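You operate a simulated robot arm through the tools that you are given. There is no shell and no other tool. Be economical: measure what you need, move in short steps, check, and stop when the job is done.

You are at the controls of a simulated robot arm. One attempt, no reset.

JOB
Fetch the wiping pad from the top of the long table and set it on the spot 1 of the small pallet. Stack the flask that says "F4" from the top of the long table on top of the flask that says "F3". Put the orange cup from the top of the can bench on the top of the barrel and the black cup on the cooling rack. Push the filler lid shut. Put the small jug on top of the wooden trivet. Fetch the white mug from the cooling rack and set it on the drip plate on the top of the can bench. Do these in any order. Set down upright: cup, small jug, mug.

Only the result counts: the job must be done as asked and must still hold three seconds after the hand-in. Knocking over, shifting, dropping, spilling or breaking anything else fails it. Lids that push on must go on centred and level and be pressed home; caps that screw on are set level and turned clockwise until they are tight.

ROBOT AND FRAMES
A 7-joint arm with a fingered hand on a trunk, on a base that drives. Base frame: it is fixed to the floor where the robot stands at the start and does not move with it; the origin is under the middle of the robot, x ahead of it, y to its left, z up. Units: m, rad, N and s.
With the tool pointing down near the work surface it reaches from about 0.1 to 0.58 m from the robot's upright axis, wherever it stands. Its first joint turns from -2.897 to 2.897 rad. Places, roughly: cooling rack (22x29 cm) [-2.76, 7.24, 0.74]; cup [-0.75, 7.25, 0.75]; drip plate (15x15x1 cm) [-2.3, 7.2, 0.7]; filler lid [-1.6, 7.4, 1.3]; flask [1, 0, 0.75]; mug [-2.75, 7.25, 0.75]; small jug [-1.75, 7.25, 0.75]; spot 1 of the small pallet (17x16 cm) [0.92, 0.36, 0.78]; top of the barrel (15x15 cm) [-5.06, 6.32, 0.8]; wiping pad (10x6x3 cm) [0.5, -0.2, 0.7]; wooden trivet (16x16x3 cm) [-4.5, 7.1, 0.3]. Payload 3.4 kg.
Tool frame: the origin (TCP) lies between the finger pads and is the grasp point; the fingertips stand 0.025 m ahead of it; z points along the fingers, y is the line along which they close. The gripper opens to 0.088 m. The gripper's body begins 0.029 m behind the TCP. The gripper is a hand of 3 fingers: y runs from the thumb to the fingers, the wrist lies at [-0.013, -0.106, -0.174] in the tool frame.
Orientation is that of the tool frame in the base frame, as a unit quaternion [x, y, z, w]. With the fingers straight down and the wrist toward the robot, the tool's x, y and z point along [0, 1, 0], [1, 0, 0] and [0, 0, -1] of the base frame.

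CONTROLS
- The arm moves only by the tool arm_command. Its argument "moves" is a list of rows, each a list of 6 numbers: the turn, a rotation vector about the base's x, y, z in units of 4 degrees (1.0 is 4 degrees), then the shift along the base's x, y, z in units of 40 mm (1.0 is 40 mm). In form: [[rx, ry, rz, tx, ty, tz], ...]. A call has 1 to 8 rows; each row shifts and turns the commanded pose from where the row before left it. A call with a number of a shift or a turn outside -1 to 1 is refused whole. Each row takes 0.2 s and may step no farther than 0.05 m and 0.15 rad from the row before; otherwise, the whole call is refused. A pose out of reach is approached as far as the arm can. The call stops where the force on the tool passes 40 N (or 10 N more than at its start, if that is more) or the arm is blocked; 0.2 s more then pass. In this call time passes only in rows, and 0.2 s behind the last. The reply holds the time, the measured pose of the TCP, the force on the tool along the base axes, the opening and the grip force, in the units named above and with some noise, with the torque about the TCP (base axes, N m) and any sound that the robot's microphone picked up, and new pictures: "show" is both (left out), scene, wrist or none.
- Cameras (640 x 400 px; columns grow to the right, rows downward): "scene" is now at [0.0276, 0.1231, 1.3762]; the picture's right is [-0.32, -0.95, 0.00], its down [-0.44, 0.15, -0.89] and it looks along [0.84, -0.28, -0.47] (base axes); focal length 257 px, centre (320, 200). "wrist" rides on the gripper at [0.058, -0.085, -0.099] in the tool frame; the picture's right is [-0.67, 0.35, -0.66], its down [-0.69, -0.63, 0.37] and it looks along [-0.29, 0.69, 0.66] (tool axes); focal length 261 px, centre (320, 200). There is no depth. A picture from a camera that has moved, and an enlarged one, comes with that camera's place and axes in the base frame and with its lens. The place of the scene camera against the robot may be out by one fixed shift of up to 0.012 m in any direction.
- raise_lower(by): slides the trunk up (or, below 0, down) by that many m; the arm and the scene camera ride with it, the base frame stays. It gives what a move gives, with no picture.
- drive_base(legs): drives the robot by 1 to 6 legs, each [ahead, left, turn to the left] in m, m and rad, along the robot's own axes; the way and the turn of a leg run together, so that a leg with both is an arc; at most 1.5 m and 3.142 rad a leg. The arm and the cameras ride along, it lands a little off, and it stops where it bumps. It gives what a move gives, and a new picture of the scene camera.
- curl_fingers(index, middle, thumb_bend, thumb_turn): sets how far each is bent, from 0 (flat) to 1 (curled in); at 0.3 the hand is open as for a grip, at 0.7 the pads meet at the TCP. One left out holds its place. A second passes; each finger stops where it meets its share of the squeeze, and holds until it gets a number again. It is the only way to open and close the hand. It gives what a move gives, with no picture; readings hold the bend of each and the force on the fingers (four entries, about 0 where the hand has none), thumb and palm. thumb_turn goes from beside the hand (0) to across from the fingers (1), as for a grip.
- turn_head(pan, tilt): turns the head with the scene camera to pan (to the left, within 2.705 rad either way) and tilt (down, from -0.506 to 1.204), counted from straight ahead of the robot. It gives what a move gives, and a new picture of the scene camera.
- enlarge(camera, box): a new picture of the part [left, top, right, bottom] of that camera's present view, enlarged. No time passes.
- close_job(): hands the job in; it is judged then, once.

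Go step by step. Nothing tells you exact positions but the pictures and the camera data: compare them with the known pose of the tool, close in by small moves and look again before you grip or let go. The budget is 196 turns and 260 pictures, counting those below and the enlarged ones. Unless the task says otherwise, let go and move clear before handing in.

The tools are called after "Emit:" as a command line: name --pt "numbers of a row" for each row, then --argument value for the rest, lists and objects as JSON in quotes. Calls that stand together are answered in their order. arm_command: Moves the arm, as the interface text tells. Its arguments: {"type":"object","properties":{"moves":{"type":"array","items":{"type":"array","items":{"type":"number"}}},"show":{"type":"string","enum":["both","scene","wrist","none"]}},"required":["moves"]} The other tools are called the same way: raise_lower (by) slides the trunk up or down; curl_fingers (index, middle, thumb_bend, thumb_turn) moves the fingers one by one; drive_base (legs) drives the base; turn_head (pan, tilt) turns the head that bears the scene camera; enlarge (camera, box) takes an enlarged picture of a part of a camera's view; close_job () hands the job in.

At the start:

```text
t: 0.0
eef_pos: [0.3839, -0.125, 1.1636]
tool_rot: [0.707, 0.707, 0.0, 0.0]
wrist_force: [-0.2, -0.1, 0.1]
moment: [0.01, 0.0, -0.01]
opening: 0.0873
gripper_force: 0.1
shape: jaw
bend: [0.3, 0.3, 0.3, 0.98]
finger forces: [0.1, 0.0, 0.0, 0.0, 0.0, 0.0]
trunk travel left (down, up): [-0.375, 0.215]
robot x, y, heading: [0.0001, 0.0014, -0.004]
head pan, tilt: [-0.326, 0.483]
```

scene: 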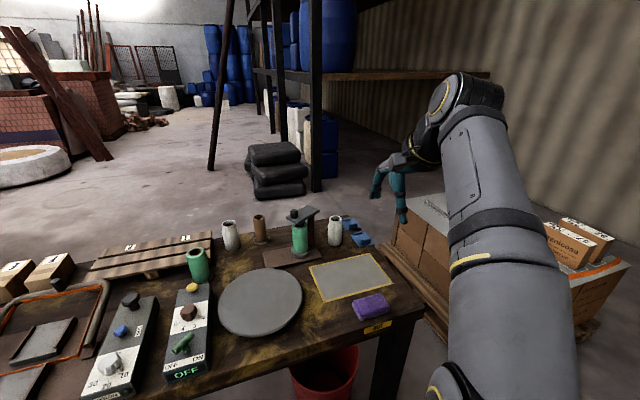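
wrist: 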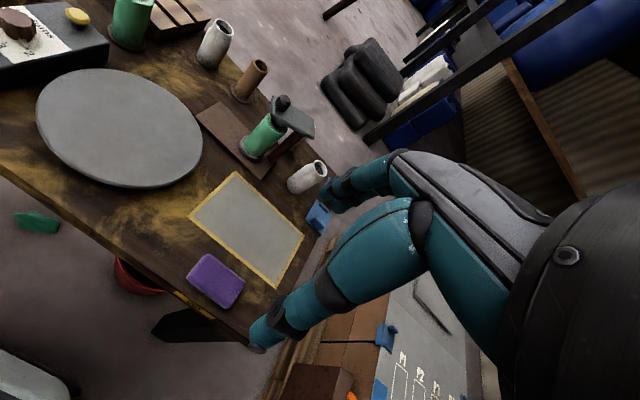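

I see the long table with the purple pad near the right edge, several flasks at the far side and the pallet to the left. I'll enlarge the flasks and pallet to read the labels.

Emit:
enlarge --camera "scene" --box '[180, 190, 400, 328]'

Emit:
enlarge --camera "scene" --box '[0, 200, 260, 400]'

Emit:
enlarge --camera "wrist" --box '[100, 0, 340, 150]'

```text
2.90 times, centred on (290, 259) of scene
camera zoom: at [0.0276, 0.1231, 1.3762], right [-0.32, -0.95, 0.0], down [-0.44, 0.15, -0.89], along [0.84, -0.28, -0.47], focal length 744 px, centre (407, 29)
```

zoom: 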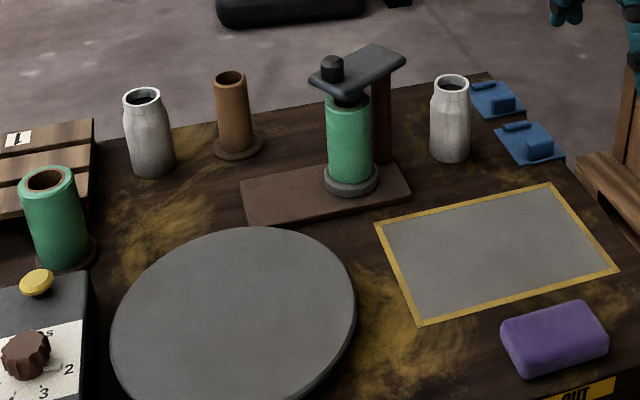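

```text
2.00 times, centred on (130, 300) of scene
camera zoom: at [0.0276, 0.1231, 1.3762], right [-0.32, -0.95, 0.0], down [-0.44, 0.15, -0.89], along [0.84, -0.28, -0.47], focal length 514 px, centre (700, 0)
```

zoom: 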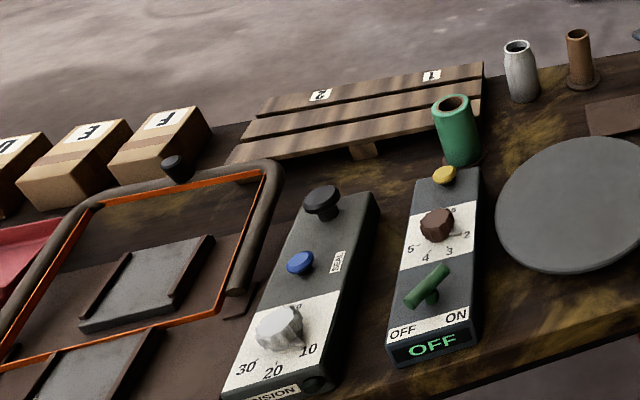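

```text
2.67 times, centred on (220, 75) of wrist
camera zoom: at [0.2989, -0.0678, 1.2629], right [0.35, -0.67, 0.66], down [-0.63, -0.69, -0.37], along [0.69, -0.29, -0.66], focal length 695 px, centre (587, 533)
```

zoom: 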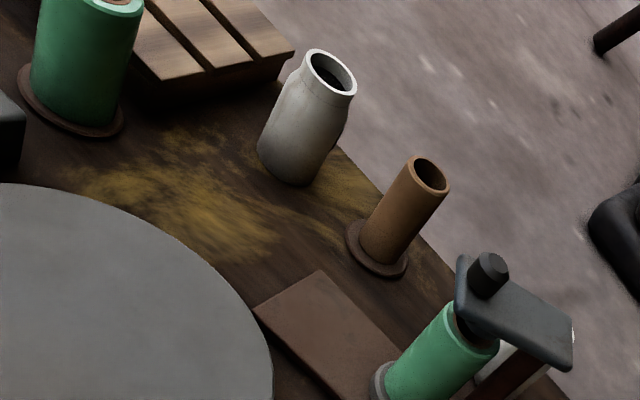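

The labels on the two white flasks aren't visible from this side. I'll look around with the head first.

Emit:
turn_head --pan 0.7 --tilt 0.45

Emit:
turn_head --pan 1.9 --tilt 0.2

Emit:
turn_head --pan -1.2 --tilt 0.5

```text
t: 1.3
eef_pos: [0.3846, -0.1243, 1.1637]
tool_rot: [0.707, 0.707, -0.001, 0.0]
wrist_force: [0.4, 0.1, -0.2]
moment: [-0.01, -0.01, -0.01]
opening: 0.0876
gripper_force: 0.1
shape: jaw
bend: [0.3, 0.3, 0.3, 0.98]
finger forces: [0.1, 0.0, 0.1, 0.1, 0.0, 0.1]
trunk travel left (down, up): [-0.375, 0.215]
robot x, y, heading: [0.001, 0.0011, -0.003]
head pan, tilt: [0.7, 0.45]
camera scene: at [0.0115, 0.2116, 1.3793], right [0.64, -0.77, 0.0], down [-0.33, -0.28, -0.9], along [0.69, 0.58, -0.44], focal length 257 px, centre (320, 200)
```

scene: 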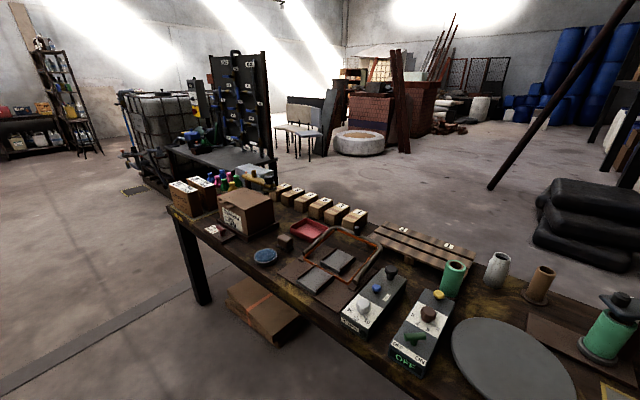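

```text
t: 2.7
eef_pos: [0.3837, -0.1253, 1.1635]
tool_rot: [0.707, 0.707, 0.0, 0.0]
wrist_force: [0.7, 0.5, -0.4]
moment: [0.0, 0.01, 0.01]
opening: 0.0877
gripper_force: 0.1
shape: jaw
bend: [0.3, 0.3, 0.3, 0.98]
finger forces: [0.0, 0.1, 0.1, 0.0, 0.0, 0.0]
trunk travel left (down, up): [-0.375, 0.215]
robot x, y, heading: [0.0014, -0.0, -0.0]
head pan, tilt: [1.901, 0.201]
camera scene: at [-0.089, 0.2406, 1.4025], right [0.95, 0.32, 0.0], down [0.06, -0.19, -0.98], along [-0.32, 0.93, -0.2], focal length 257 px, centre (320, 200)
```

scene: 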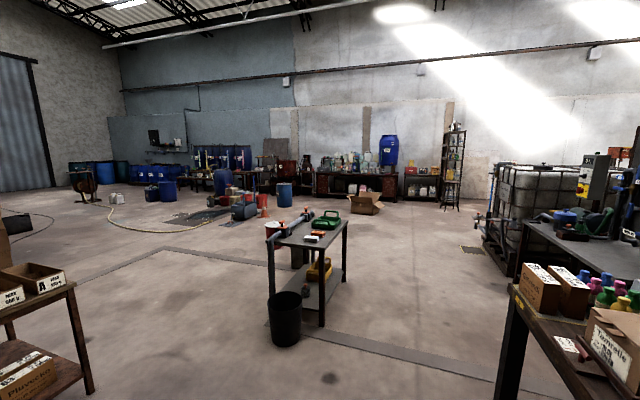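

```text
t: 5.3
eef_pos: [0.3838, -0.1254, 1.1633]
tool_rot: [0.707, 0.707, -0.001, 0.001]
wrist_force: [0.2, 0.5, 0.5]
moment: [0.04, 0.03, 0.02]
opening: 0.0877
gripper_force: 0.1
shape: jaw
bend: [0.3, 0.3, 0.3, 0.98]
finger forces: [0.0, 0.0, 0.0, 0.1, 0.0, 0.0]
trunk travel left (down, up): [-0.375, 0.215]
robot x, y, heading: [-0.0001, -0.002, 0.003]
head pan, tilt: [-1.201, 0.499]
camera scene: at [-0.0259, 0.0676, 1.3748], right [-0.93, -0.36, 0.0], down [-0.17, 0.45, -0.88], along [0.32, -0.82, -0.48], focal length 257 px, centre (320, 200)
```

scene: 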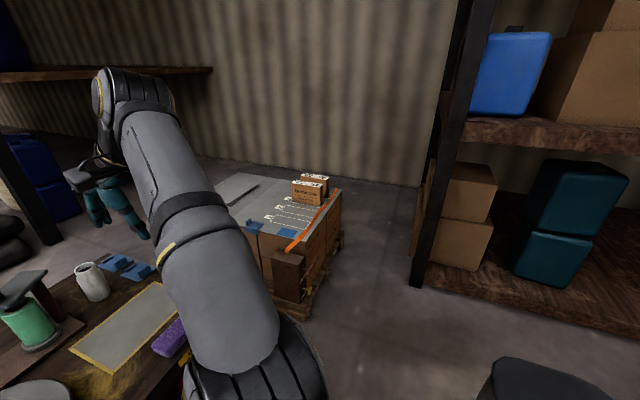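

The far side of the table looks reachable by driving around its left end. First the pad, which I place at about (0.496, -0.194) with its long axis along y. I'm moving the hand above it.

Emit:
arm_command --pt "0 0 0 0.35 -0.22 -1" --pt "0 0 0 0.35 -0.22 -1" --pt "0 0 0 0.35 -0.22 -1" --pt "0 0 0 0.35 -0.22 -1" --pt "0 0 0 0.35 -0.22 -1" --pt "0 0 0 0.35 -0.22 -1" --pt "0 0 0 0.35 -0.22 -1" --pt "0 0 0 0.35 -0.22 -1" --show "wrist"

Emit:
turn_head --pan -0.4 --tilt 0.75

```text
t: 7.2
eef_pos: [0.4947, -0.1953, 0.8427]
tool_rot: [0.707, 0.707, 0.0, 0.0]
wrist_force: [-0.6, 0.3, -0.1]
moment: [-0.01, 0.0, 0.03]
opening: 0.0876
gripper_force: 0.1
shape: jaw
bend: [0.3, 0.3, 0.3, 0.98]
finger forces: [0.1, 0.0, 0.0, 0.1, 0.0, 0.0]
trunk travel left (down, up): [-0.375, 0.215]
robot x, y, heading: [0.0021, -0.0003, 0.0]
head pan, tilt: [-1.201, 0.499]
camera wrist: at [0.4106, -0.1392, 0.9426], right [0.35, -0.67, 0.66], down [-0.63, -0.69, -0.37], along [0.69, -0.29, -0.66], focal length 261 px, centre (320, 200)
```

wrist: 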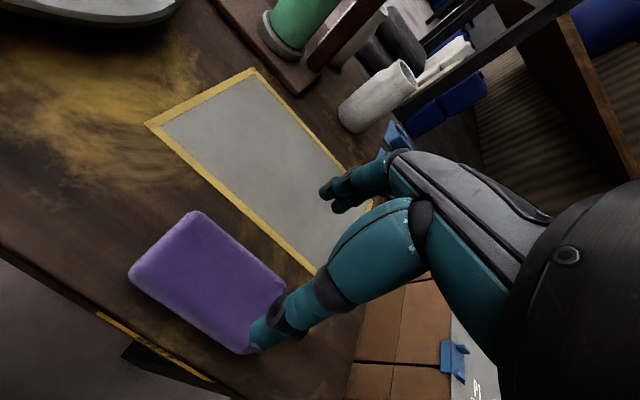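

```text
t: 8.3
eef_pos: [0.4952, -0.196, 0.8432]
tool_rot: [0.707, 0.707, 0.0, 0.0]
wrist_force: [0.3, -0.3, 1.2]
moment: [0.0, 0.01, -0.01]
opening: 0.0877
gripper_force: 0.1
shape: jaw
bend: [0.3, 0.3, 0.3, 0.98]
finger forces: [0.0, 0.1, 0.0, 0.0, 0.0, 0.0]
trunk travel left (down, up): [-0.375, 0.215]
robot x, y, heading: [-0.0054, 0.0004, 0.004]
head pan, tilt: [-0.4, 0.75]
camera scene: at [0.0175, 0.1201, 1.3529], right [-0.39, -0.92, 0.0], down [-0.63, 0.27, -0.73], along [0.67, -0.29, -0.68], focal length 257 px, centre (320, 200)
```

scene: 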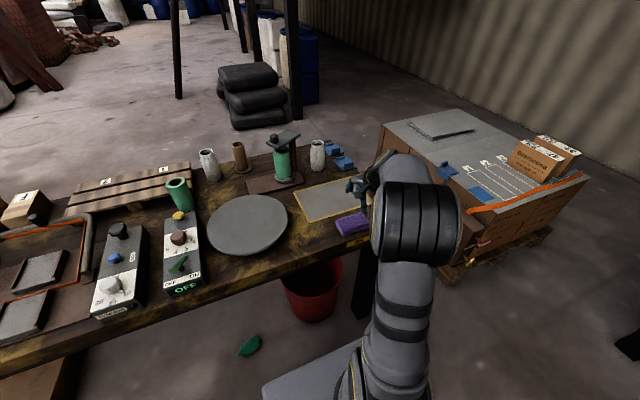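

The wrist view puts the pad centre at about (0.484, -0.187) with its top at about 0.73. I'll go down and grip.

Emit:
arm_command --pt "0 0 0 -0.25 0.2 -0.9" --pt "0 0 0 0 0 -0.95" --pt "0 0 0 0 0 -0.65" --pt "0 0 0 0 0 -0.35" --show "wrist"

```text
t: 9.2
eef_pos: [0.4883, -0.1887, 0.7534]
tool_rot: [0.708, 0.706, 0.004, 0.011]
wrist_force: [-3.6, 1.2, 24.3]
moment: [-0.11, -0.88, -0.01]
opening: 0.0856
gripper_force: 0.1
shape: jaw
bend: [0.3, 0.3, 0.27, 0.97]
finger forces: [0.4, 21.3, 0.1, 0.0, 2.6, 0.0]
trunk travel left (down, up): [-0.375, 0.215]
robot x, y, heading: [-0.0004, -0.0012, 0.001]
head pan, tilt: [-0.4, 0.75]
stopped in row 4: the force on the tool passed its limit at 51 N (the readings are from after the stop); the commanded pose is now the measured one
camera wrist: at [0.4023, -0.131, 0.8499], right [0.33, -0.67, 0.67], down [-0.62, -0.69, -0.37], along [0.71, -0.29, -0.64], focal length 261 px, centre (320, 200)
```

wrist: 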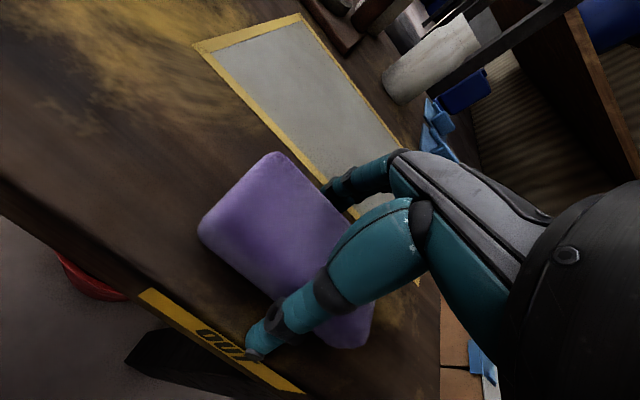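

The fingers touched the pad's far edge. I'll lift, level the tool and look again.

Emit:
arm_command --pt "0 0 0 0 0 0.5" --pt "0 0.33 0 0 0 0.2" --show "wrist"

Emit:
enlarge --camera "wrist" --box '[180, 120, 440, 380]'

```text
t: 9.8
eef_pos: [0.4893, -0.188, 0.7763]
tool_rot: [0.708, 0.707, -0.005, -0.003]
wrist_force: [-0.4, 0.4, 0.5]
moment: [0.01, 0.01, 0.03]
opening: 0.0879
gripper_force: 0.1
shape: jaw
bend: [0.3, 0.3, 0.3, 0.97]
finger forces: [0.0, 0.1, 0.0, 0.0, 0.0, 0.0]
trunk travel left (down, up): [-0.375, 0.215]
robot x, y, heading: [-0.0002, 0.0021, 0.001]
head pan, tilt: [-0.4, 0.75]
camera wrist: at [0.4053, -0.1312, 0.8766], right [0.35, -0.67, 0.65], down [-0.64, -0.69, -0.36], along [0.69, -0.29, -0.67], focal length 261 px, centre (320, 200)
```

wrist: 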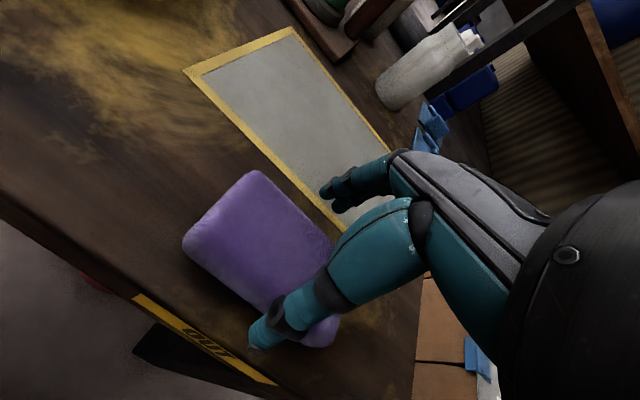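

```text
1.54 times, centred on (310, 250) of wrist
camera zoom: at [0.4053, -0.1312, 0.8766], right [0.35, -0.67, 0.65], down [-0.64, -0.69, -0.36], along [0.69, -0.29, -0.67], focal length 401 px, centre (335, 123)
```

zoom: 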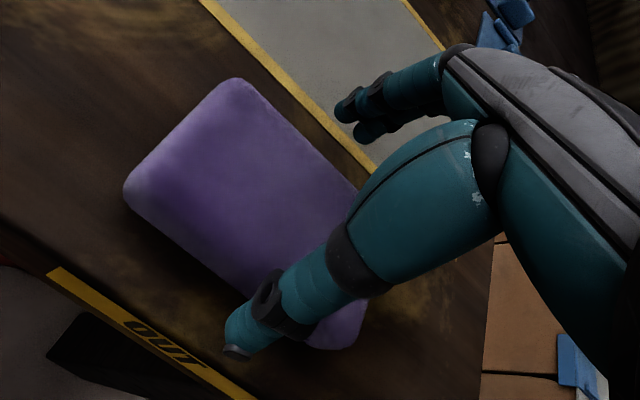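

Comparing two wrist views puts the table surface at about 0.73, so the fingers had touched the table while straddling the pad. I'll go down to just above that and close.

Emit:
arm_command --pt "0.05 -0.1 0.1 -0.2 0.1 -0.38" --show "none"

Emit:
curl_fingers --index 0.7 --middle 0.7 --thumb_bend 0.7

Emit:
arm_command --pt "0 0 0 0 0 0.5" --pt "0 0 0 0 0 1" --pt "0 0 0 0 0 1" --show "both"

```text
t: 10.2
eef_pos: [0.481, -0.1849, 0.7603]
tool_rot: [0.705, 0.709, -0.001, -0.001]
wrist_force: [-0.4, -1.0, 0.5]
moment: [0.03, 0.0, 0.01]
opening: 0.088
gripper_force: 0.1
shape: jaw
bend: [0.3, 0.3, 0.3, 0.97]
finger forces: [0.1, 0.1, 0.1, 0.0, 0.0, 0.1]
trunk travel left (down, up): [-0.375, 0.215]
robot x, y, heading: [0.0014, 0.0011, 0.002]
head pan, tilt: [-0.4, 0.75]
```

```text
t: 11.2
eef_pos: [0.4813, -0.1845, 0.7602]
tool_rot: [0.706, 0.709, -0.001, -0.001]
wrist_force: [1.2, -1.0, 4.0]
moment: [-0.05, -0.17, 0.07]
opening: 0.054
gripper_force: 25.5
shape: fingers
bend: [0.43, 0.5, 0.49, 0.96]
finger forces: [15.2, 11.1, 0.1, 0.0, 26.0, 0.0]
trunk travel left (down, up): [-0.375, 0.215]
robot x, y, heading: [-0.0023, 0.0001, 0.002]
head pan, tilt: [-0.4, 0.75]
```

```text
t: 11.9
eef_pos: [0.4805, -0.1862, 0.86]
tool_rot: [0.706, 0.709, -0.001, -0.001]
wrist_force: [0.7, -0.1, -1.3]
moment: [-0.01, -0.01, -0.01]
opening: 0.0538
gripper_force: 25.4
shape: fingers
bend: [0.43, 0.5, 0.49, 0.95]
finger forces: [15.3, 9.8, 0.0, 0.0, 25.3, 0.0]
trunk travel left (down, up): [-0.375, 0.215]
robot x, y, heading: [0.0002, 0.0031, 0.003]
head pan, tilt: [-0.4, 0.75]
camera scene: at [0.0176, 0.1201, 1.3528], right [-0.39, -0.92, 0.0], down [-0.63, 0.27, -0.73], along [0.67, -0.28, -0.68], focal length 257 px, centre (320, 200)
camera wrist: at [0.3955, -0.1284, 0.9603], right [0.35, -0.67, 0.65], down [-0.63, -0.69, -0.36], along [0.69, -0.28, -0.66], focal length 261 px, centre (320, 200)
```

scene: 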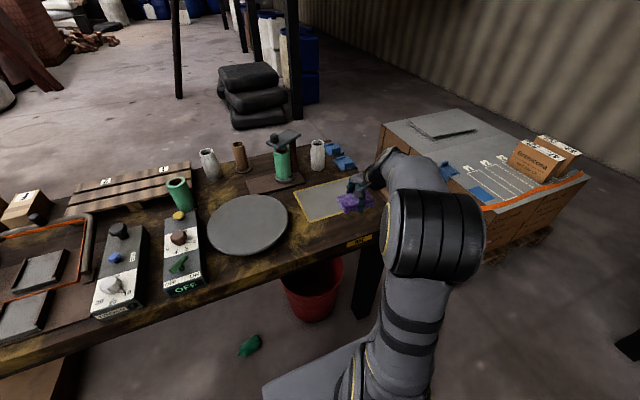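
wrist: 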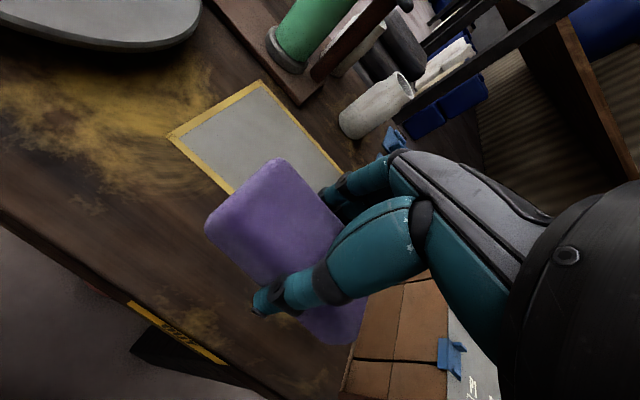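

The pad is held. Next I need the route to the far side, so I'll check the robot's own footprint and the gaps at both ends of the table.

Emit:
turn_head --pan 0.35 --tilt 1.2

Emit:
turn_head --pan 0.95 --tilt 0.25

Emit:
turn_head --pan -0.85 --tilt 0.75

```text
t: 13.1
eef_pos: [0.481, -0.1854, 0.86]
tool_rot: [0.706, 0.708, -0.002, -0.001]
wrist_force: [0.4, 0.1, -0.2]
moment: [0.01, 0.03, 0.02]
opening: 0.0537
gripper_force: 25.2
shape: fingers
bend: [0.43, 0.5, 0.49, 0.95]
finger forces: [15.3, 9.8, 0.0, 0.0, 25.2, 0.0]
trunk travel left (down, up): [-0.375, 0.215]
robot x, y, heading: [-0.0017, 0.0017, -0.002]
head pan, tilt: [0.351, 1.201]
camera scene: at [-0.0062, 0.1716, 1.3212], right [0.34, -0.94, 0.0], down [-0.88, -0.32, -0.36], along [0.34, 0.12, -0.93], focal length 257 px, centre (320, 200)
```

scene: 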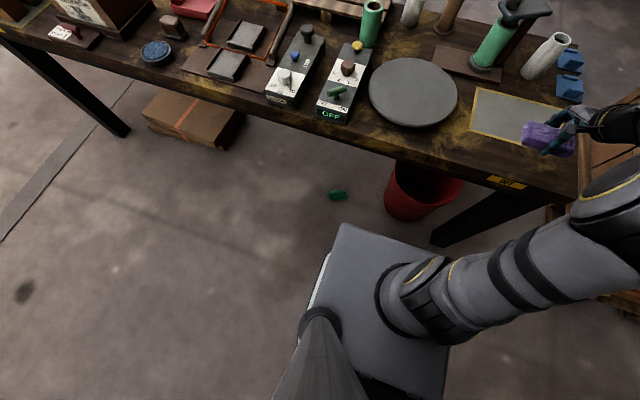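

```text
t: 14.3
eef_pos: [0.4794, -0.1857, 0.8602]
tool_rot: [0.706, 0.709, -0.002, -0.001]
wrist_force: [0.3, -0.1, -0.3]
moment: [-0.02, -0.01, 0.01]
opening: 0.0537
gripper_force: 25.3
shape: fingers
bend: [0.43, 0.5, 0.49, 0.95]
finger forces: [15.3, 9.8, 0.0, 0.1, 25.3, 0.1]
trunk travel left (down, up): [-0.375, 0.215]
robot x, y, heading: [-0.0007, 0.0031, 0.002]
head pan, tilt: [0.949, 0.25]
camera scene: at [-0.0044, 0.2283, 1.3979], right [0.81, -0.58, 0.0], down [-0.14, -0.2, -0.97], along [0.56, 0.79, -0.25], focal length 257 px, centre (320, 200)
```

scene: 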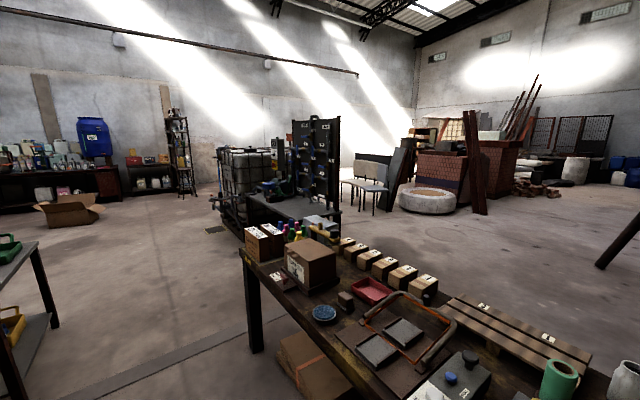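

```text
t: 16.1
eef_pos: [0.4813, -0.1853, 0.861]
tool_rot: [0.705, 0.709, -0.001, -0.001]
wrist_force: [-0.5, -0.6, 0.7]
moment: [0.0, 0.02, 0.0]
opening: 0.054
gripper_force: 24.6
shape: fingers
bend: [0.43, 0.5, 0.49, 0.95]
finger forces: [15.3, 9.9, 0.1, 0.0, 25.3, 0.0]
trunk travel left (down, up): [-0.375, 0.215]
robot x, y, heading: [0.0002, 0.0013, 0.003]
head pan, tilt: [-0.85, 0.75]
camera scene: at [-0.004, 0.0901, 1.3529], right [-0.75, -0.66, 0.0], down [-0.45, 0.51, -0.73], along [0.48, -0.55, -0.68], focal length 257 px, centre (320, 200)
```

scene: 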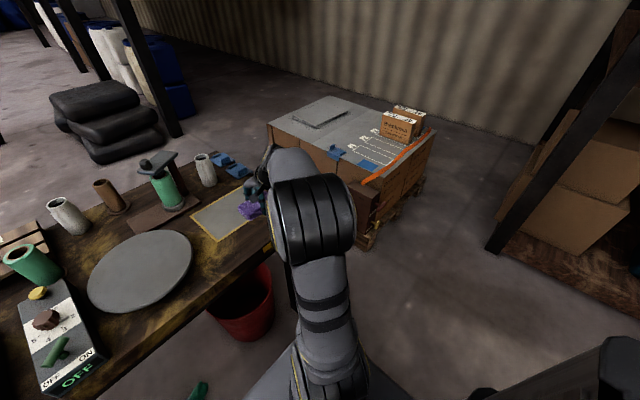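

The robot's platform looks about 0.45 m wide. I'll back away from the table with the pad and slide left to inspect the gap at the table's left end.

Emit:
drive_base --legs '[[-0.3, 0, 0], [0, 1.3, 0]]'

Emit:
turn_head --pan 0.3 --tilt 0.4

```text
t: 24.3
eef_pos: [0.1847, 1.1157, 0.8602]
tool_rot: [0.709, 0.705, -0.002, 0.0]
wrist_force: [-0.3, 0.2, -2.2]
moment: [0.0, -0.03, -0.01]
opening: 0.0538
gripper_force: 25.1
shape: fingers
bend: [0.43, 0.5, 0.49, 0.95]
finger forces: [15.2, 9.8, 0.0, 0.0, 25.3, 0.0]
trunk travel left (down, up): [-0.375, 0.215]
robot x, y, heading: [-0.2921, 1.3078, -0.012]
head pan, tilt: [-0.85, 0.75]
camera scene: at [-0.2958, 1.3972, 1.3529], right [-0.76, -0.65, 0.0], down [-0.44, 0.52, -0.73], along [0.48, -0.56, -0.68], focal length 257 px, centre (320, 200)
```

scene: 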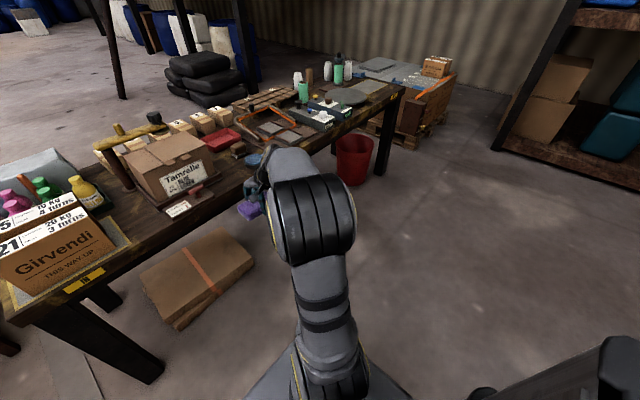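

```text
t: 25.7
eef_pos: [0.1859, 1.1147, 0.8601]
tool_rot: [0.71, 0.705, -0.002, -0.001]
wrist_force: [0.2, 0.1, -0.3]
moment: [0.02, 0.03, -0.01]
opening: 0.0536
gripper_force: 25.4
shape: fingers
bend: [0.43, 0.5, 0.49, 0.95]
finger forces: [15.3, 9.8, 0.0, 0.0, 25.3, 0.0]
trunk travel left (down, up): [-0.375, 0.215]
robot x, y, heading: [-0.2921, 1.3078, -0.008]
head pan, tilt: [0.3, 0.4]
camera scene: at [-0.261, 1.4864, 1.3839], right [0.28, -0.96, 0.0], down [-0.37, -0.11, -0.92], along [0.88, 0.26, -0.39], focal length 257 px, centre (320, 200)
```

scene: 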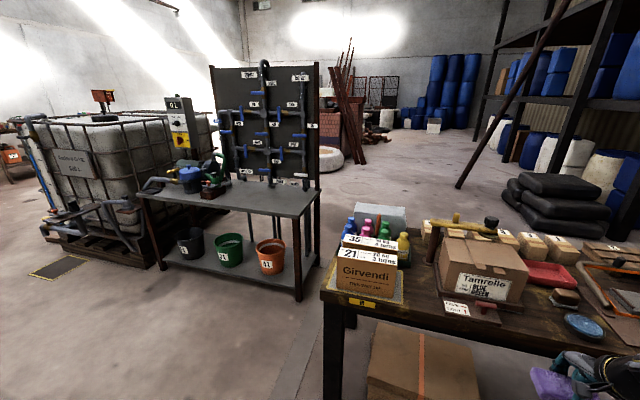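

The left gap is only about 0.33 m wide, so I'll go the long way around the bench and the tank. I'll tuck the arm in, then drive up the corridor and look along +x.

Emit:
arm_command --pt "0 0 0 -0.6 0 1" --pt "0 0 0 -0.6 0 1" --pt "0 0 0 -0.6 0.3 1" --pt "0 0 0 -0.6 0.5 1" --pt "0 0 0 -0.4 0.5 0.5" --show "none"

Emit:
drive_base --legs '[[0.12, 0, 0], [0, 1.0, 0], [0.3, 0.5, 0], [0, 1.2, 0], [0, 1.1, 0]]'

Emit:
turn_head --pan -0.2 --tilt 0.35

Emit:
turn_head --pan 1.2 --tilt 0.35

```text
refused: row 4 steps farther than a row can; nothing moved
```

```text
t: 45.3
eef_pos: [0.6182, 4.8791, 0.8608]
tool_rot: [0.709, 0.705, -0.002, 0.0]
wrist_force: [-0.7, 0.3, -1.2]
moment: [-0.01, -0.02, 0.03]
opening: 0.0539
gripper_force: 25.3
shape: fingers
bend: [0.43, 0.5, 0.49, 0.95]
finger forces: [15.3, 9.8, 0.1, 0.0, 25.2, 0.1]
trunk travel left (down, up): [-0.375, 0.215]
robot x, y, heading: [0.1403, 5.071, -0.009]
head pan, tilt: [0.3, 0.4]
camera scene: at [0.1717, 5.2487, 1.384], right [0.29, -0.96, 0.0], down [-0.37, -0.11, -0.92], along [0.88, 0.26, -0.39], focal length 257 px, centre (320, 200)
```

scene: 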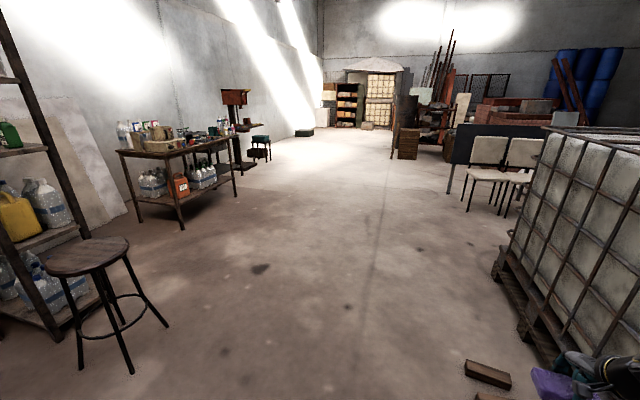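

```text
t: 46.3
eef_pos: [0.6185, 4.8791, 0.8594]
tool_rot: [0.709, 0.705, -0.002, 0.0]
wrist_force: [0.3, 0.4, -0.2]
moment: [-0.01, -0.03, -0.02]
opening: 0.0536
gripper_force: 24.5
shape: fingers
bend: [0.43, 0.5, 0.49, 0.95]
finger forces: [15.3, 9.7, 0.0, 0.1, 25.3, 0.0]
trunk travel left (down, up): [-0.375, 0.215]
robot x, y, heading: [0.1407, 5.0684, -0.01]
head pan, tilt: [-0.201, 0.351]
camera scene: at [0.174, 5.2028, 1.3885], right [-0.21, -0.98, 0.0], down [-0.34, 0.07, -0.94], along [0.92, -0.2, -0.34], focal length 257 px, centre (320, 200)
```

scene: 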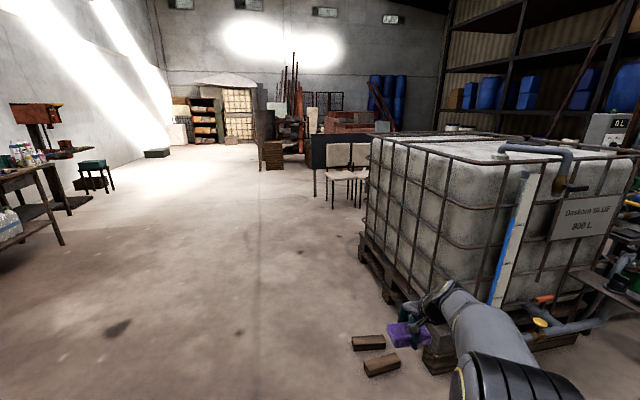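

```text
t: 47.8
eef_pos: [0.6181, 4.8793, 0.8601]
tool_rot: [0.709, 0.705, -0.001, -0.001]
wrist_force: [0.0, 0.0, -0.8]
moment: [0.01, -0.01, -0.03]
opening: 0.0537
gripper_force: 25.3
shape: fingers
bend: [0.43, 0.5, 0.49, 0.95]
finger forces: [15.3, 9.8, 0.0, 0.0, 25.3, 0.1]
trunk travel left (down, up): [-0.375, 0.215]
robot x, y, heading: [0.141, 5.0707, -0.012]
head pan, tilt: [1.201, 0.351]
camera scene: at [0.1175, 5.3086, 1.3885], right [0.93, -0.37, 0.0], down [-0.13, -0.32, -0.94], along [0.35, 0.87, -0.34], focal length 257 px, centre (320, 200)
```

scene: 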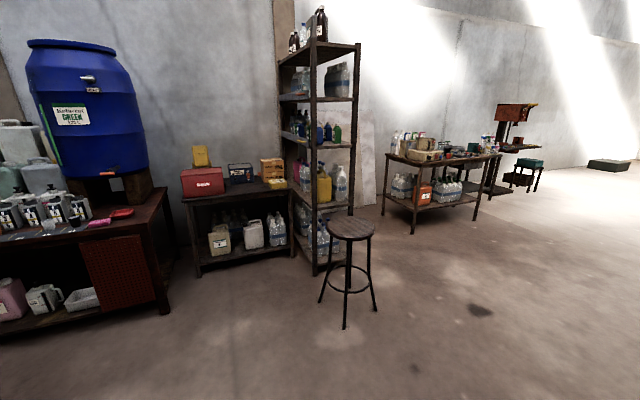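

The route past the tank is open: bricks end at y≈4.72, and chairs start at x≈3.5. I'll tuck the arm, drive along y≈5.35, turn to face -y and look.

Emit:
arm_command --pt "0 0 0 -0.6 0 0.9" --pt "0 0 0 -0.6 0 0.9" --pt "0 0 0 -0.6 0 0.9" --pt "0 0 0 -0.6 0 0.9" --pt "0 0 0 -0.4 0 0.5" --show "none"

Emit:
drive_base --legs '[[0, 0.3, 0], [1.4, 0, 0], [1.4, 0, 0], [0, 0, -1.571]]'

Emit:
turn_head --pan 0 --tilt 0.4

```text
t: 49.0
eef_pos: [0.5063, 4.8801, 1.0253]
tool_rot: [0.709, 0.705, -0.001, -0.001]
wrist_force: [0.2, 0.3, -0.9]
moment: [-0.01, 0.02, 0.02]
opening: 0.0533
gripper_force: 24.7
shape: fingers
bend: [0.43, 0.51, 0.5, 0.95]
finger forces: [15.3, 9.5, 0.1, 0.0, 25.1, 0.0]
trunk travel left (down, up): [-0.375, 0.215]
robot x, y, heading: [0.1401, 5.0688, -0.008]
head pan, tilt: [1.201, 0.351]
```

```text
t: 68.0
eef_pos: [2.7476, 5.014, 1.025]
tool_rot: [1.0, -0.003, -0.001, -0.002]
wrist_force: [0.4, 1.3, -0.4]
moment: [0.0, 0.0, 0.01]
opening: 0.0533
gripper_force: 23.8
shape: fingers
bend: [0.43, 0.51, 0.5, 0.95]
finger forces: [14.7, 9.5, 0.0, 0.1, 24.4, 0.1]
trunk travel left (down, up): [-0.375, 0.215]
robot x, y, heading: [2.935, 5.3766, -1.579]
head pan, tilt: [1.201, 0.351]
camera scene: at [3.1828, 5.3986, 1.3885], right [-0.37, -0.93, 0.0], down [-0.32, 0.13, -0.94], along [0.87, -0.35, -0.34], focal length 257 px, centre (320, 200)
```

scene: 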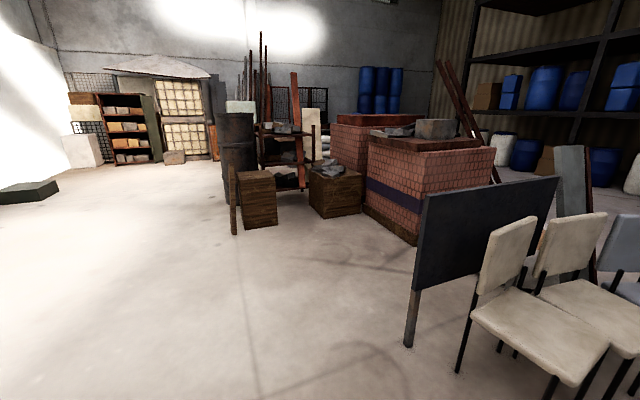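

```text
t: 69.4
eef_pos: [2.7474, 5.0138, 1.0257]
tool_rot: [1.0, -0.003, 0.0, -0.002]
wrist_force: [0.5, 0.2, -0.9]
moment: [-0.04, 0.01, 0.02]
opening: 0.0532
gripper_force: 24.3
shape: fingers
bend: [0.43, 0.51, 0.5, 0.95]
finger forces: [14.8, 9.4, 0.0, 0.1, 24.4, 0.1]
trunk travel left (down, up): [-0.375, 0.215]
robot x, y, heading: [2.9368, 5.3837, -1.581]
head pan, tilt: [0.0, 0.4]
camera scene: at [3.0955, 5.3405, 1.384], right [-1.0, 0.01, 0.0], down [0.0, 0.39, -0.92], along [-0.01, -0.92, -0.39], focal length 257 px, centre (320, 200)
```

scene: 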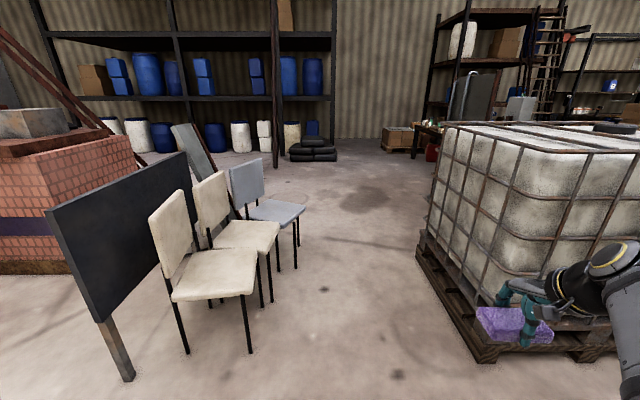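

The corridor runs from x≈2.17 to 3.25. I'll drive down its centre at x≈2.7 and turn to face the table's far side.

Emit:
drive_base --legs '[[0, -0.22, 0], [1.5, 0, 0], [1.5, 0, 0], [1.3, 0, 0], [0, 0, -1.56]]'

Emit:
turn_head --pan 0.3 --tilt 0.45

```text
t: 95.0
eef_pos: [2.3591, 1.2632, 1.0252]
tool_rot: [0.725, -0.689, 0.0, -0.002]
wrist_force: [0.0, -0.4, -0.6]
moment: [0.01, -0.01, 0.02]
opening: 0.053
gripper_force: 23.6
shape: fingers
bend: [0.43, 0.51, 0.5, 0.95]
finger forces: [14.2, 9.4, 0.0, 0.1, 23.7, 0.0]
trunk travel left (down, up): [-0.375, 0.215]
robot x, y, heading: [2.7382, 1.0915, -3.1]
head pan, tilt: [0.0, 0.4]
camera scene: at [2.7116, 0.9304, 1.384], right [-0.05, 1.0, 0.0], down [0.39, 0.02, -0.92], along [-0.92, -0.04, -0.39], focal length 257 px, centre (320, 200)
```

scene: 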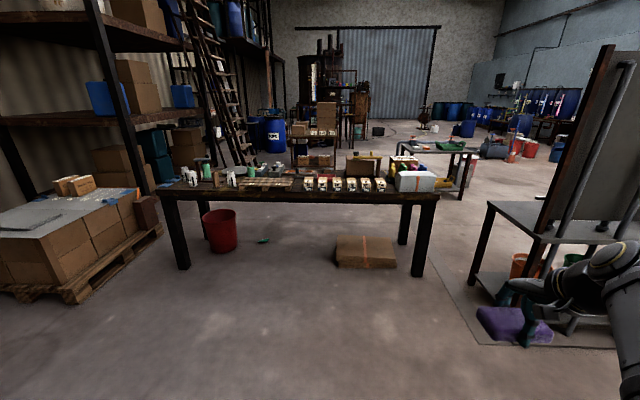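

```text
t: 95.8
eef_pos: [2.3602, 1.2641, 1.0267]
tool_rot: [0.725, -0.689, 0.001, -0.002]
wrist_force: [-0.6, -0.5, -1.0]
moment: [0.02, 0.02, -0.01]
opening: 0.0528
gripper_force: 23.9
shape: fingers
bend: [0.43, 0.51, 0.5, 0.95]
finger forces: [14.1, 9.4, 0.0, 0.1, 23.7, 0.0]
trunk travel left (down, up): [-0.375, 0.215]
robot x, y, heading: [2.7344, 1.0948, -3.099]
head pan, tilt: [0.3, 0.45]
camera scene: at [2.7176, 0.9035, 1.3793], right [-0.34, 0.94, 0.0], down [0.41, 0.15, -0.9], along [-0.85, -0.3, -0.44], focal length 257 px, centre (320, 200)
```

scene: 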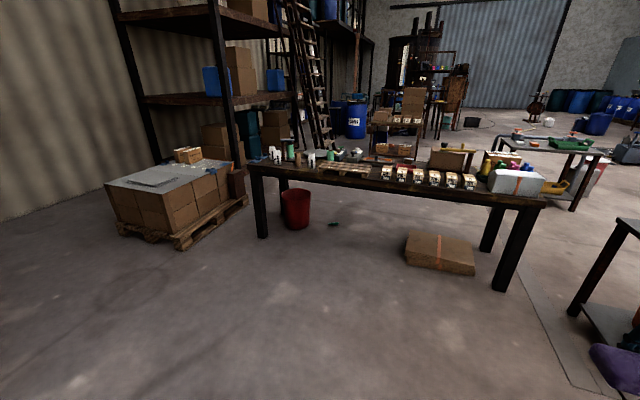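

The labels face this side. I'll drive up to the table opposite the flasks.

Emit:
drive_base --legs '[[0, 0.86, 0], [1.1, 0, -0.04]]'

Emit:
turn_head --pan 0.1 --tilt 0.6

```text
t: 105.5
eef_pos: [1.3139, 0.4346, 1.0253]
tool_rot: [-0.703, 0.711, -0.001, 0.001]
wrist_force: [-0.7, -0.2, -0.4]
moment: [-0.01, 0.01, -0.02]
opening: 0.0526
gripper_force: 23.5
shape: fingers
bend: [0.43, 0.51, 0.5, 0.95]
finger forces: [14.2, 9.4, 0.1, 0.1, 23.7, 0.0]
trunk travel left (down, up): [-0.375, 0.215]
robot x, y, heading: [1.6825, 0.2466, 3.119]
head pan, tilt: [0.3, 0.45]
camera scene: at [1.6504, 0.0546, 1.3793], right [-0.28, 0.96, 0.0], down [0.42, 0.12, -0.9], along [-0.86, -0.25, -0.44], focal length 257 px, centre (320, 200)
```

scene: 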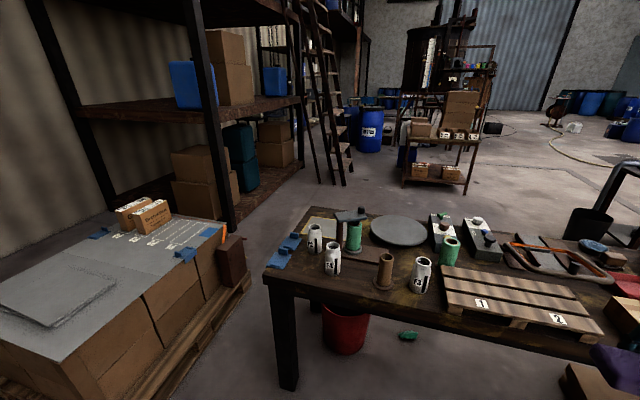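

```text
t: 106.2
eef_pos: [1.3141, 0.4365, 1.0261]
tool_rot: [-0.704, 0.711, -0.001, 0.002]
wrist_force: [-0.4, -0.4, -0.6]
moment: [0.0, -0.02, -0.01]
opening: 0.0529
gripper_force: 23.5
shape: fingers
bend: [0.43, 0.51, 0.5, 0.95]
finger forces: [14.2, 9.4, 0.0, 0.0, 23.7, 0.1]
trunk travel left (down, up): [-0.375, 0.215]
robot x, y, heading: [1.6814, 0.2432, 3.128]
head pan, tilt: [0.099, 0.6]
camera scene: at [1.6505, 0.0729, 1.3658], right [-0.08, 1.0, 0.0], down [0.56, 0.05, -0.83], along [-0.82, -0.07, -0.56], focal length 257 px, centre (320, 200)
```

scene: 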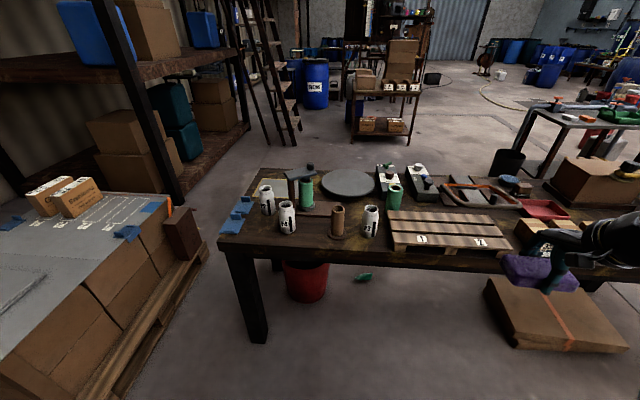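

Emit:
enlarge --camera "scene" --box '[220, 160, 420, 285]'

Emit:
enlarge --camera "scene" --box '[360, 180, 560, 300]'

```text
3.20 times, centred on (320, 222) of scene
camera zoom: at [1.6505, 0.0729, 1.3658], right [-0.08, 1.0, 0.0], down [0.56, 0.05, -0.83], along [-0.82, -0.07, -0.56], focal length 822 px, centre (320, 128)
```

zoom: 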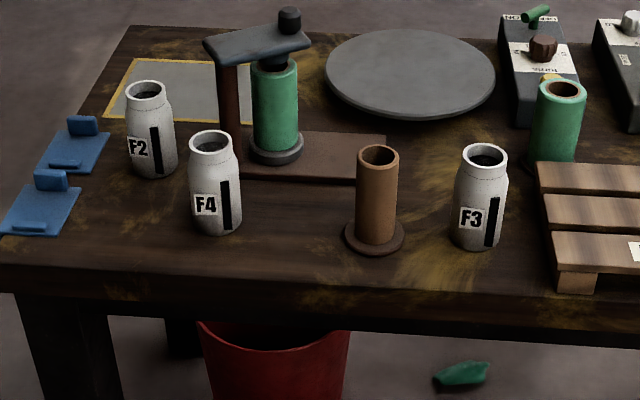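

```text
3.20 times, centred on (460, 240) of scene
camera zoom: at [1.6505, 0.0729, 1.3658], right [-0.08, 1.0, 0.0], down [0.56, 0.05, -0.83], along [-0.82, -0.07, -0.56], focal length 822 px, centre (-128, 72)
```

zoom: 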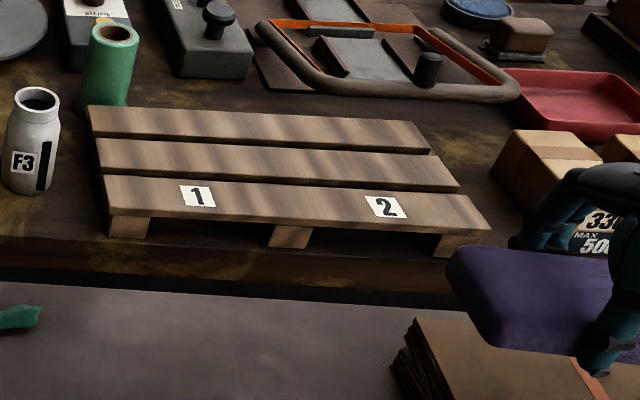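

Labels are readable: F3 is at about (0.93, 0.196), F4 at about (0.937, -0.109), and spot 1 is centred near (0.93, 0.36). I'll move the base closer.

Emit:
drive_base --legs '[[0.3, 0.08, 0.01]]'

Emit:
turn_head --pan -0.25 --tilt 0.9

```text
t: 108.3
eef_pos: [1.0077, 0.3564, 1.0252]
tool_rot: [-0.706, 0.708, 0.0, 0.001]
wrist_force: [-0.9, -0.1, -0.2]
moment: [-0.01, 0.01, 0.0]
opening: 0.0527
gripper_force: 23.3
shape: fingers
bend: [0.43, 0.51, 0.5, 0.95]
finger forces: [14.2, 9.3, 0.0, 0.1, 23.8, 0.0]
trunk travel left (down, up): [-0.375, 0.215]
robot x, y, heading: [1.3744, 0.1699, 3.136]
head pan, tilt: [0.099, 0.6]
camera scene: at [1.3467, -0.0029, 1.3657], right [-0.09, 1.0, 0.0], down [0.56, 0.05, -0.83], along [-0.82, -0.08, -0.56], focal length 257 px, centre (320, 200)
```

scene: 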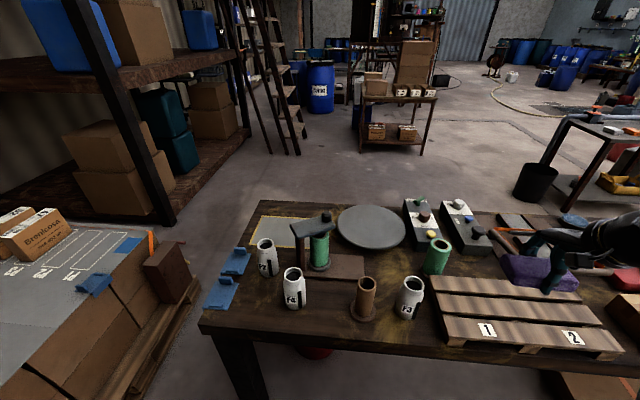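

```text
t: 109.1
eef_pos: [1.0073, 0.3565, 1.026]
tool_rot: [-0.707, 0.707, -0.001, 0.001]
wrist_force: [0.0, -0.9, -0.2]
moment: [0.0, -0.01, 0.01]
opening: 0.0527
gripper_force: 23.6
shape: fingers
bend: [0.43, 0.51, 0.5, 0.95]
finger forces: [14.2, 9.3, 0.1, 0.0, 23.7, 0.1]
trunk travel left (down, up): [-0.375, 0.215]
robot x, y, heading: [1.3738, 0.1701, 3.136]
head pan, tilt: [-0.25, 0.901]
camera scene: at [1.3616, 0.0244, 1.341], right [0.25, 0.97, 0.0], down [0.76, -0.2, -0.62], along [-0.6, 0.16, -0.78], focal length 257 px, centre (320, 200)
```

scene: 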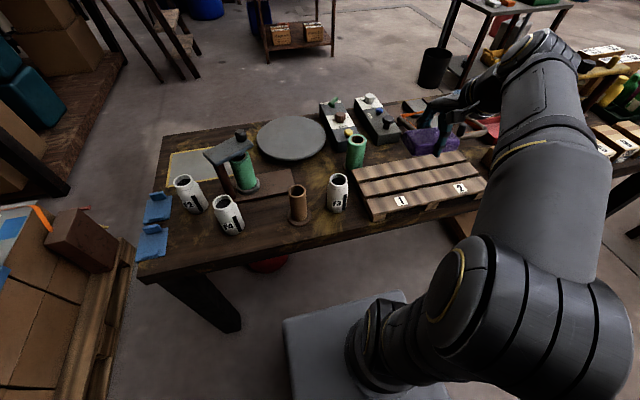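

Positions agree from this view. I'll lower the pad toward spot 1.

Emit:
arm_command --pt "0 0 0 -0.9 0 0" --pt "0 0 0 -0.9 0 0" --pt "0 0 0 0 0 -1" --pt "0 0 0 0 0 -1" --pt "0 0 0 0 0 -1" --pt "0 0 0 0 0 -1" --pt "0 0 0 0 0 -0.6" --show "both"

```text
t: 110.7
eef_pos: [0.9357, 0.3571, 0.8414]
tool_rot: [-0.706, 0.708, 0.0, 0.001]
wrist_force: [-0.8, 0.0, 0.1]
moment: [0.01, 0.04, 0.02]
opening: 0.0528
gripper_force: 23.2
shape: fingers
bend: [0.43, 0.51, 0.51, 0.95]
finger forces: [13.9, 9.2, 0.1, 0.0, 23.2, 0.0]
trunk travel left (down, up): [-0.375, 0.215]
robot x, y, heading: [1.3745, 0.1705, 3.131]
head pan, tilt: [-0.25, 0.901]
camera scene: at [1.3616, 0.0245, 1.341], right [0.25, 0.97, 0.0], down [0.76, -0.2, -0.62], along [-0.6, 0.16, -0.78], focal length 257 px, centre (320, 200)
camera wrist: at [1.02, 0.2975, 0.9406], right [-0.35, 0.67, 0.66], down [0.63, 0.68, -0.36], along [-0.69, 0.29, -0.66], focal length 261 px, centre (320, 200)
```

scene: 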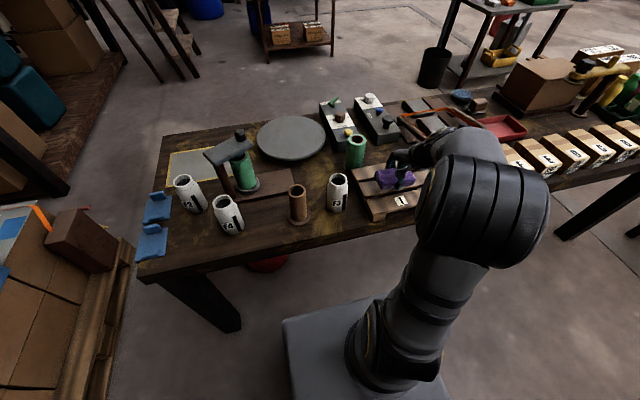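
wrist: 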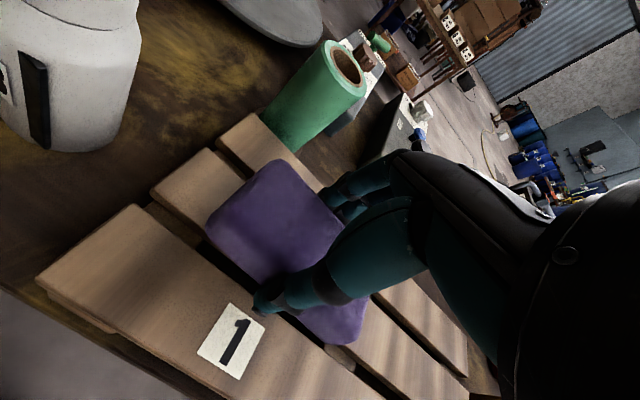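

Emit:
arm_command --pt "0 0 0 0 0 -0.4" --pt "0 0 0 0 0 -0.25" --pt "0 0 0 0 0 -0.2" --show "wrist"

```text
t: 111.5
eef_pos: [0.9357, 0.3572, 0.8067]
tool_rot: [-0.706, 0.708, 0.0, 0.002]
wrist_force: [0.8, -1.4, 3.1]
moment: [-0.02, 0.1, 0.0]
opening: 0.0527
gripper_force: 24.1
shape: fingers
bend: [0.43, 0.51, 0.51, 0.95]
finger forces: [13.9, 9.4, 0.0, 0.0, 23.9, 0.1]
trunk travel left (down, up): [-0.375, 0.215]
robot x, y, heading: [1.3747, 0.1693, 3.13]
head pan, tilt: [-0.25, 0.901]
camera wrist: at [1.0203, 0.2979, 0.9069], right [-0.35, 0.67, 0.66], down [0.63, 0.69, -0.36], along [-0.69, 0.29, -0.66], focal length 261 px, centre (320, 200)
```

wrist: 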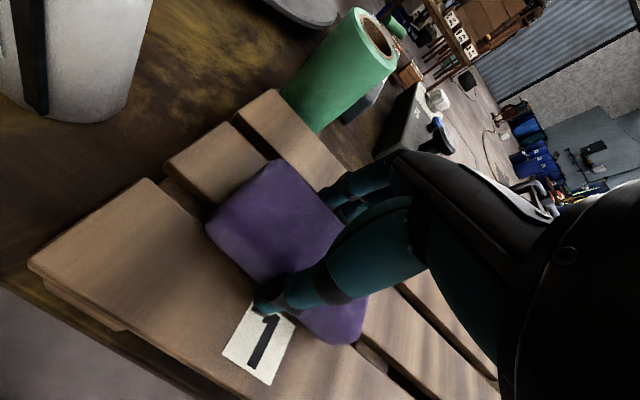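

Emit:
arm_command --pt "0 0 0 0 0 -0.04" --show "none"

Emit:
curl_fingers --index 0.3 --middle 0.3 --thumb_bend 0.3

Emit:
arm_command --pt "0 0 0 0 0 1" --pt "0 0 0 0 0 1" --pt "0 0 0 0 0 1" --pt "0 0 0 0 0 1" --show "wrist"

```text
t: 111.9
eef_pos: [0.9356, 0.3568, 0.8068]
tool_rot: [-0.706, 0.708, 0.001, 0.0]
wrist_force: [1.6, -0.1, 10.2]
moment: [0.0, 0.23, 0.06]
opening: 0.0528
gripper_force: 24.3
shape: fingers
bend: [0.43, 0.51, 0.5, 0.95]
finger forces: [13.7, 9.5, 0.1, 0.0, 25.2, 0.0]
trunk travel left (down, up): [-0.375, 0.215]
robot x, y, heading: [1.3759, 0.1709, 3.132]
head pan, tilt: [-0.25, 0.901]
```

```text
t: 112.9
eef_pos: [0.9352, 0.358, 0.8055]
tool_rot: [-0.707, 0.708, 0.0, 0.001]
wrist_force: [0.4, 0.1, -0.2]
moment: [-0.02, 0.01, -0.01]
opening: 0.0843
gripper_force: 0.0
shape: fingers
bend: [0.3, 0.3, 0.3, 0.97]
finger forces: [0.0, 0.1, 0.0, 0.1, 0.1, 0.0]
trunk travel left (down, up): [-0.375, 0.215]
robot x, y, heading: [1.374, 0.1695, 3.134]
head pan, tilt: [-0.25, 0.901]
```

```text
t: 113.9
eef_pos: [0.9352, 0.3558, 0.9688]
tool_rot: [-0.705, 0.709, -0.001, 0.001]
wrist_force: [0.2, 0.3, 0.1]
moment: [-0.01, -0.01, -0.02]
opening: 0.0845
gripper_force: 0.0
shape: fingers
bend: [0.3, 0.3, 0.3, 0.97]
finger forces: [0.1, 0.1, 0.0, 0.1, 0.0, 0.0]
trunk travel left (down, up): [-0.375, 0.215]
robot x, y, heading: [1.3769, 0.1681, 3.133]
head pan, tilt: [-0.25, 0.901]
camera wrist: at [1.0204, 0.2967, 1.0684], right [-0.35, 0.67, 0.66], down [0.63, 0.68, -0.36], along [-0.69, 0.29, -0.66], focal length 261 px, centre (320, 200)
```

wrist: 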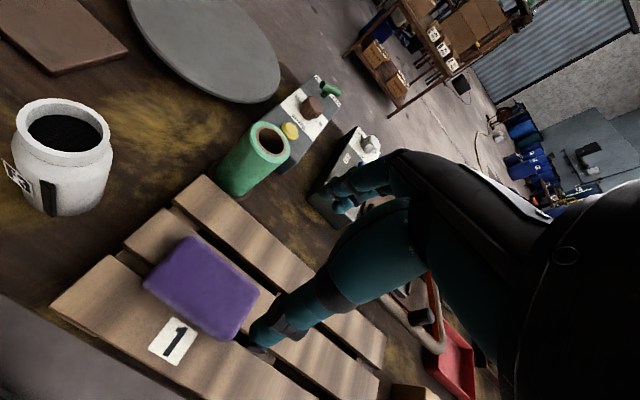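

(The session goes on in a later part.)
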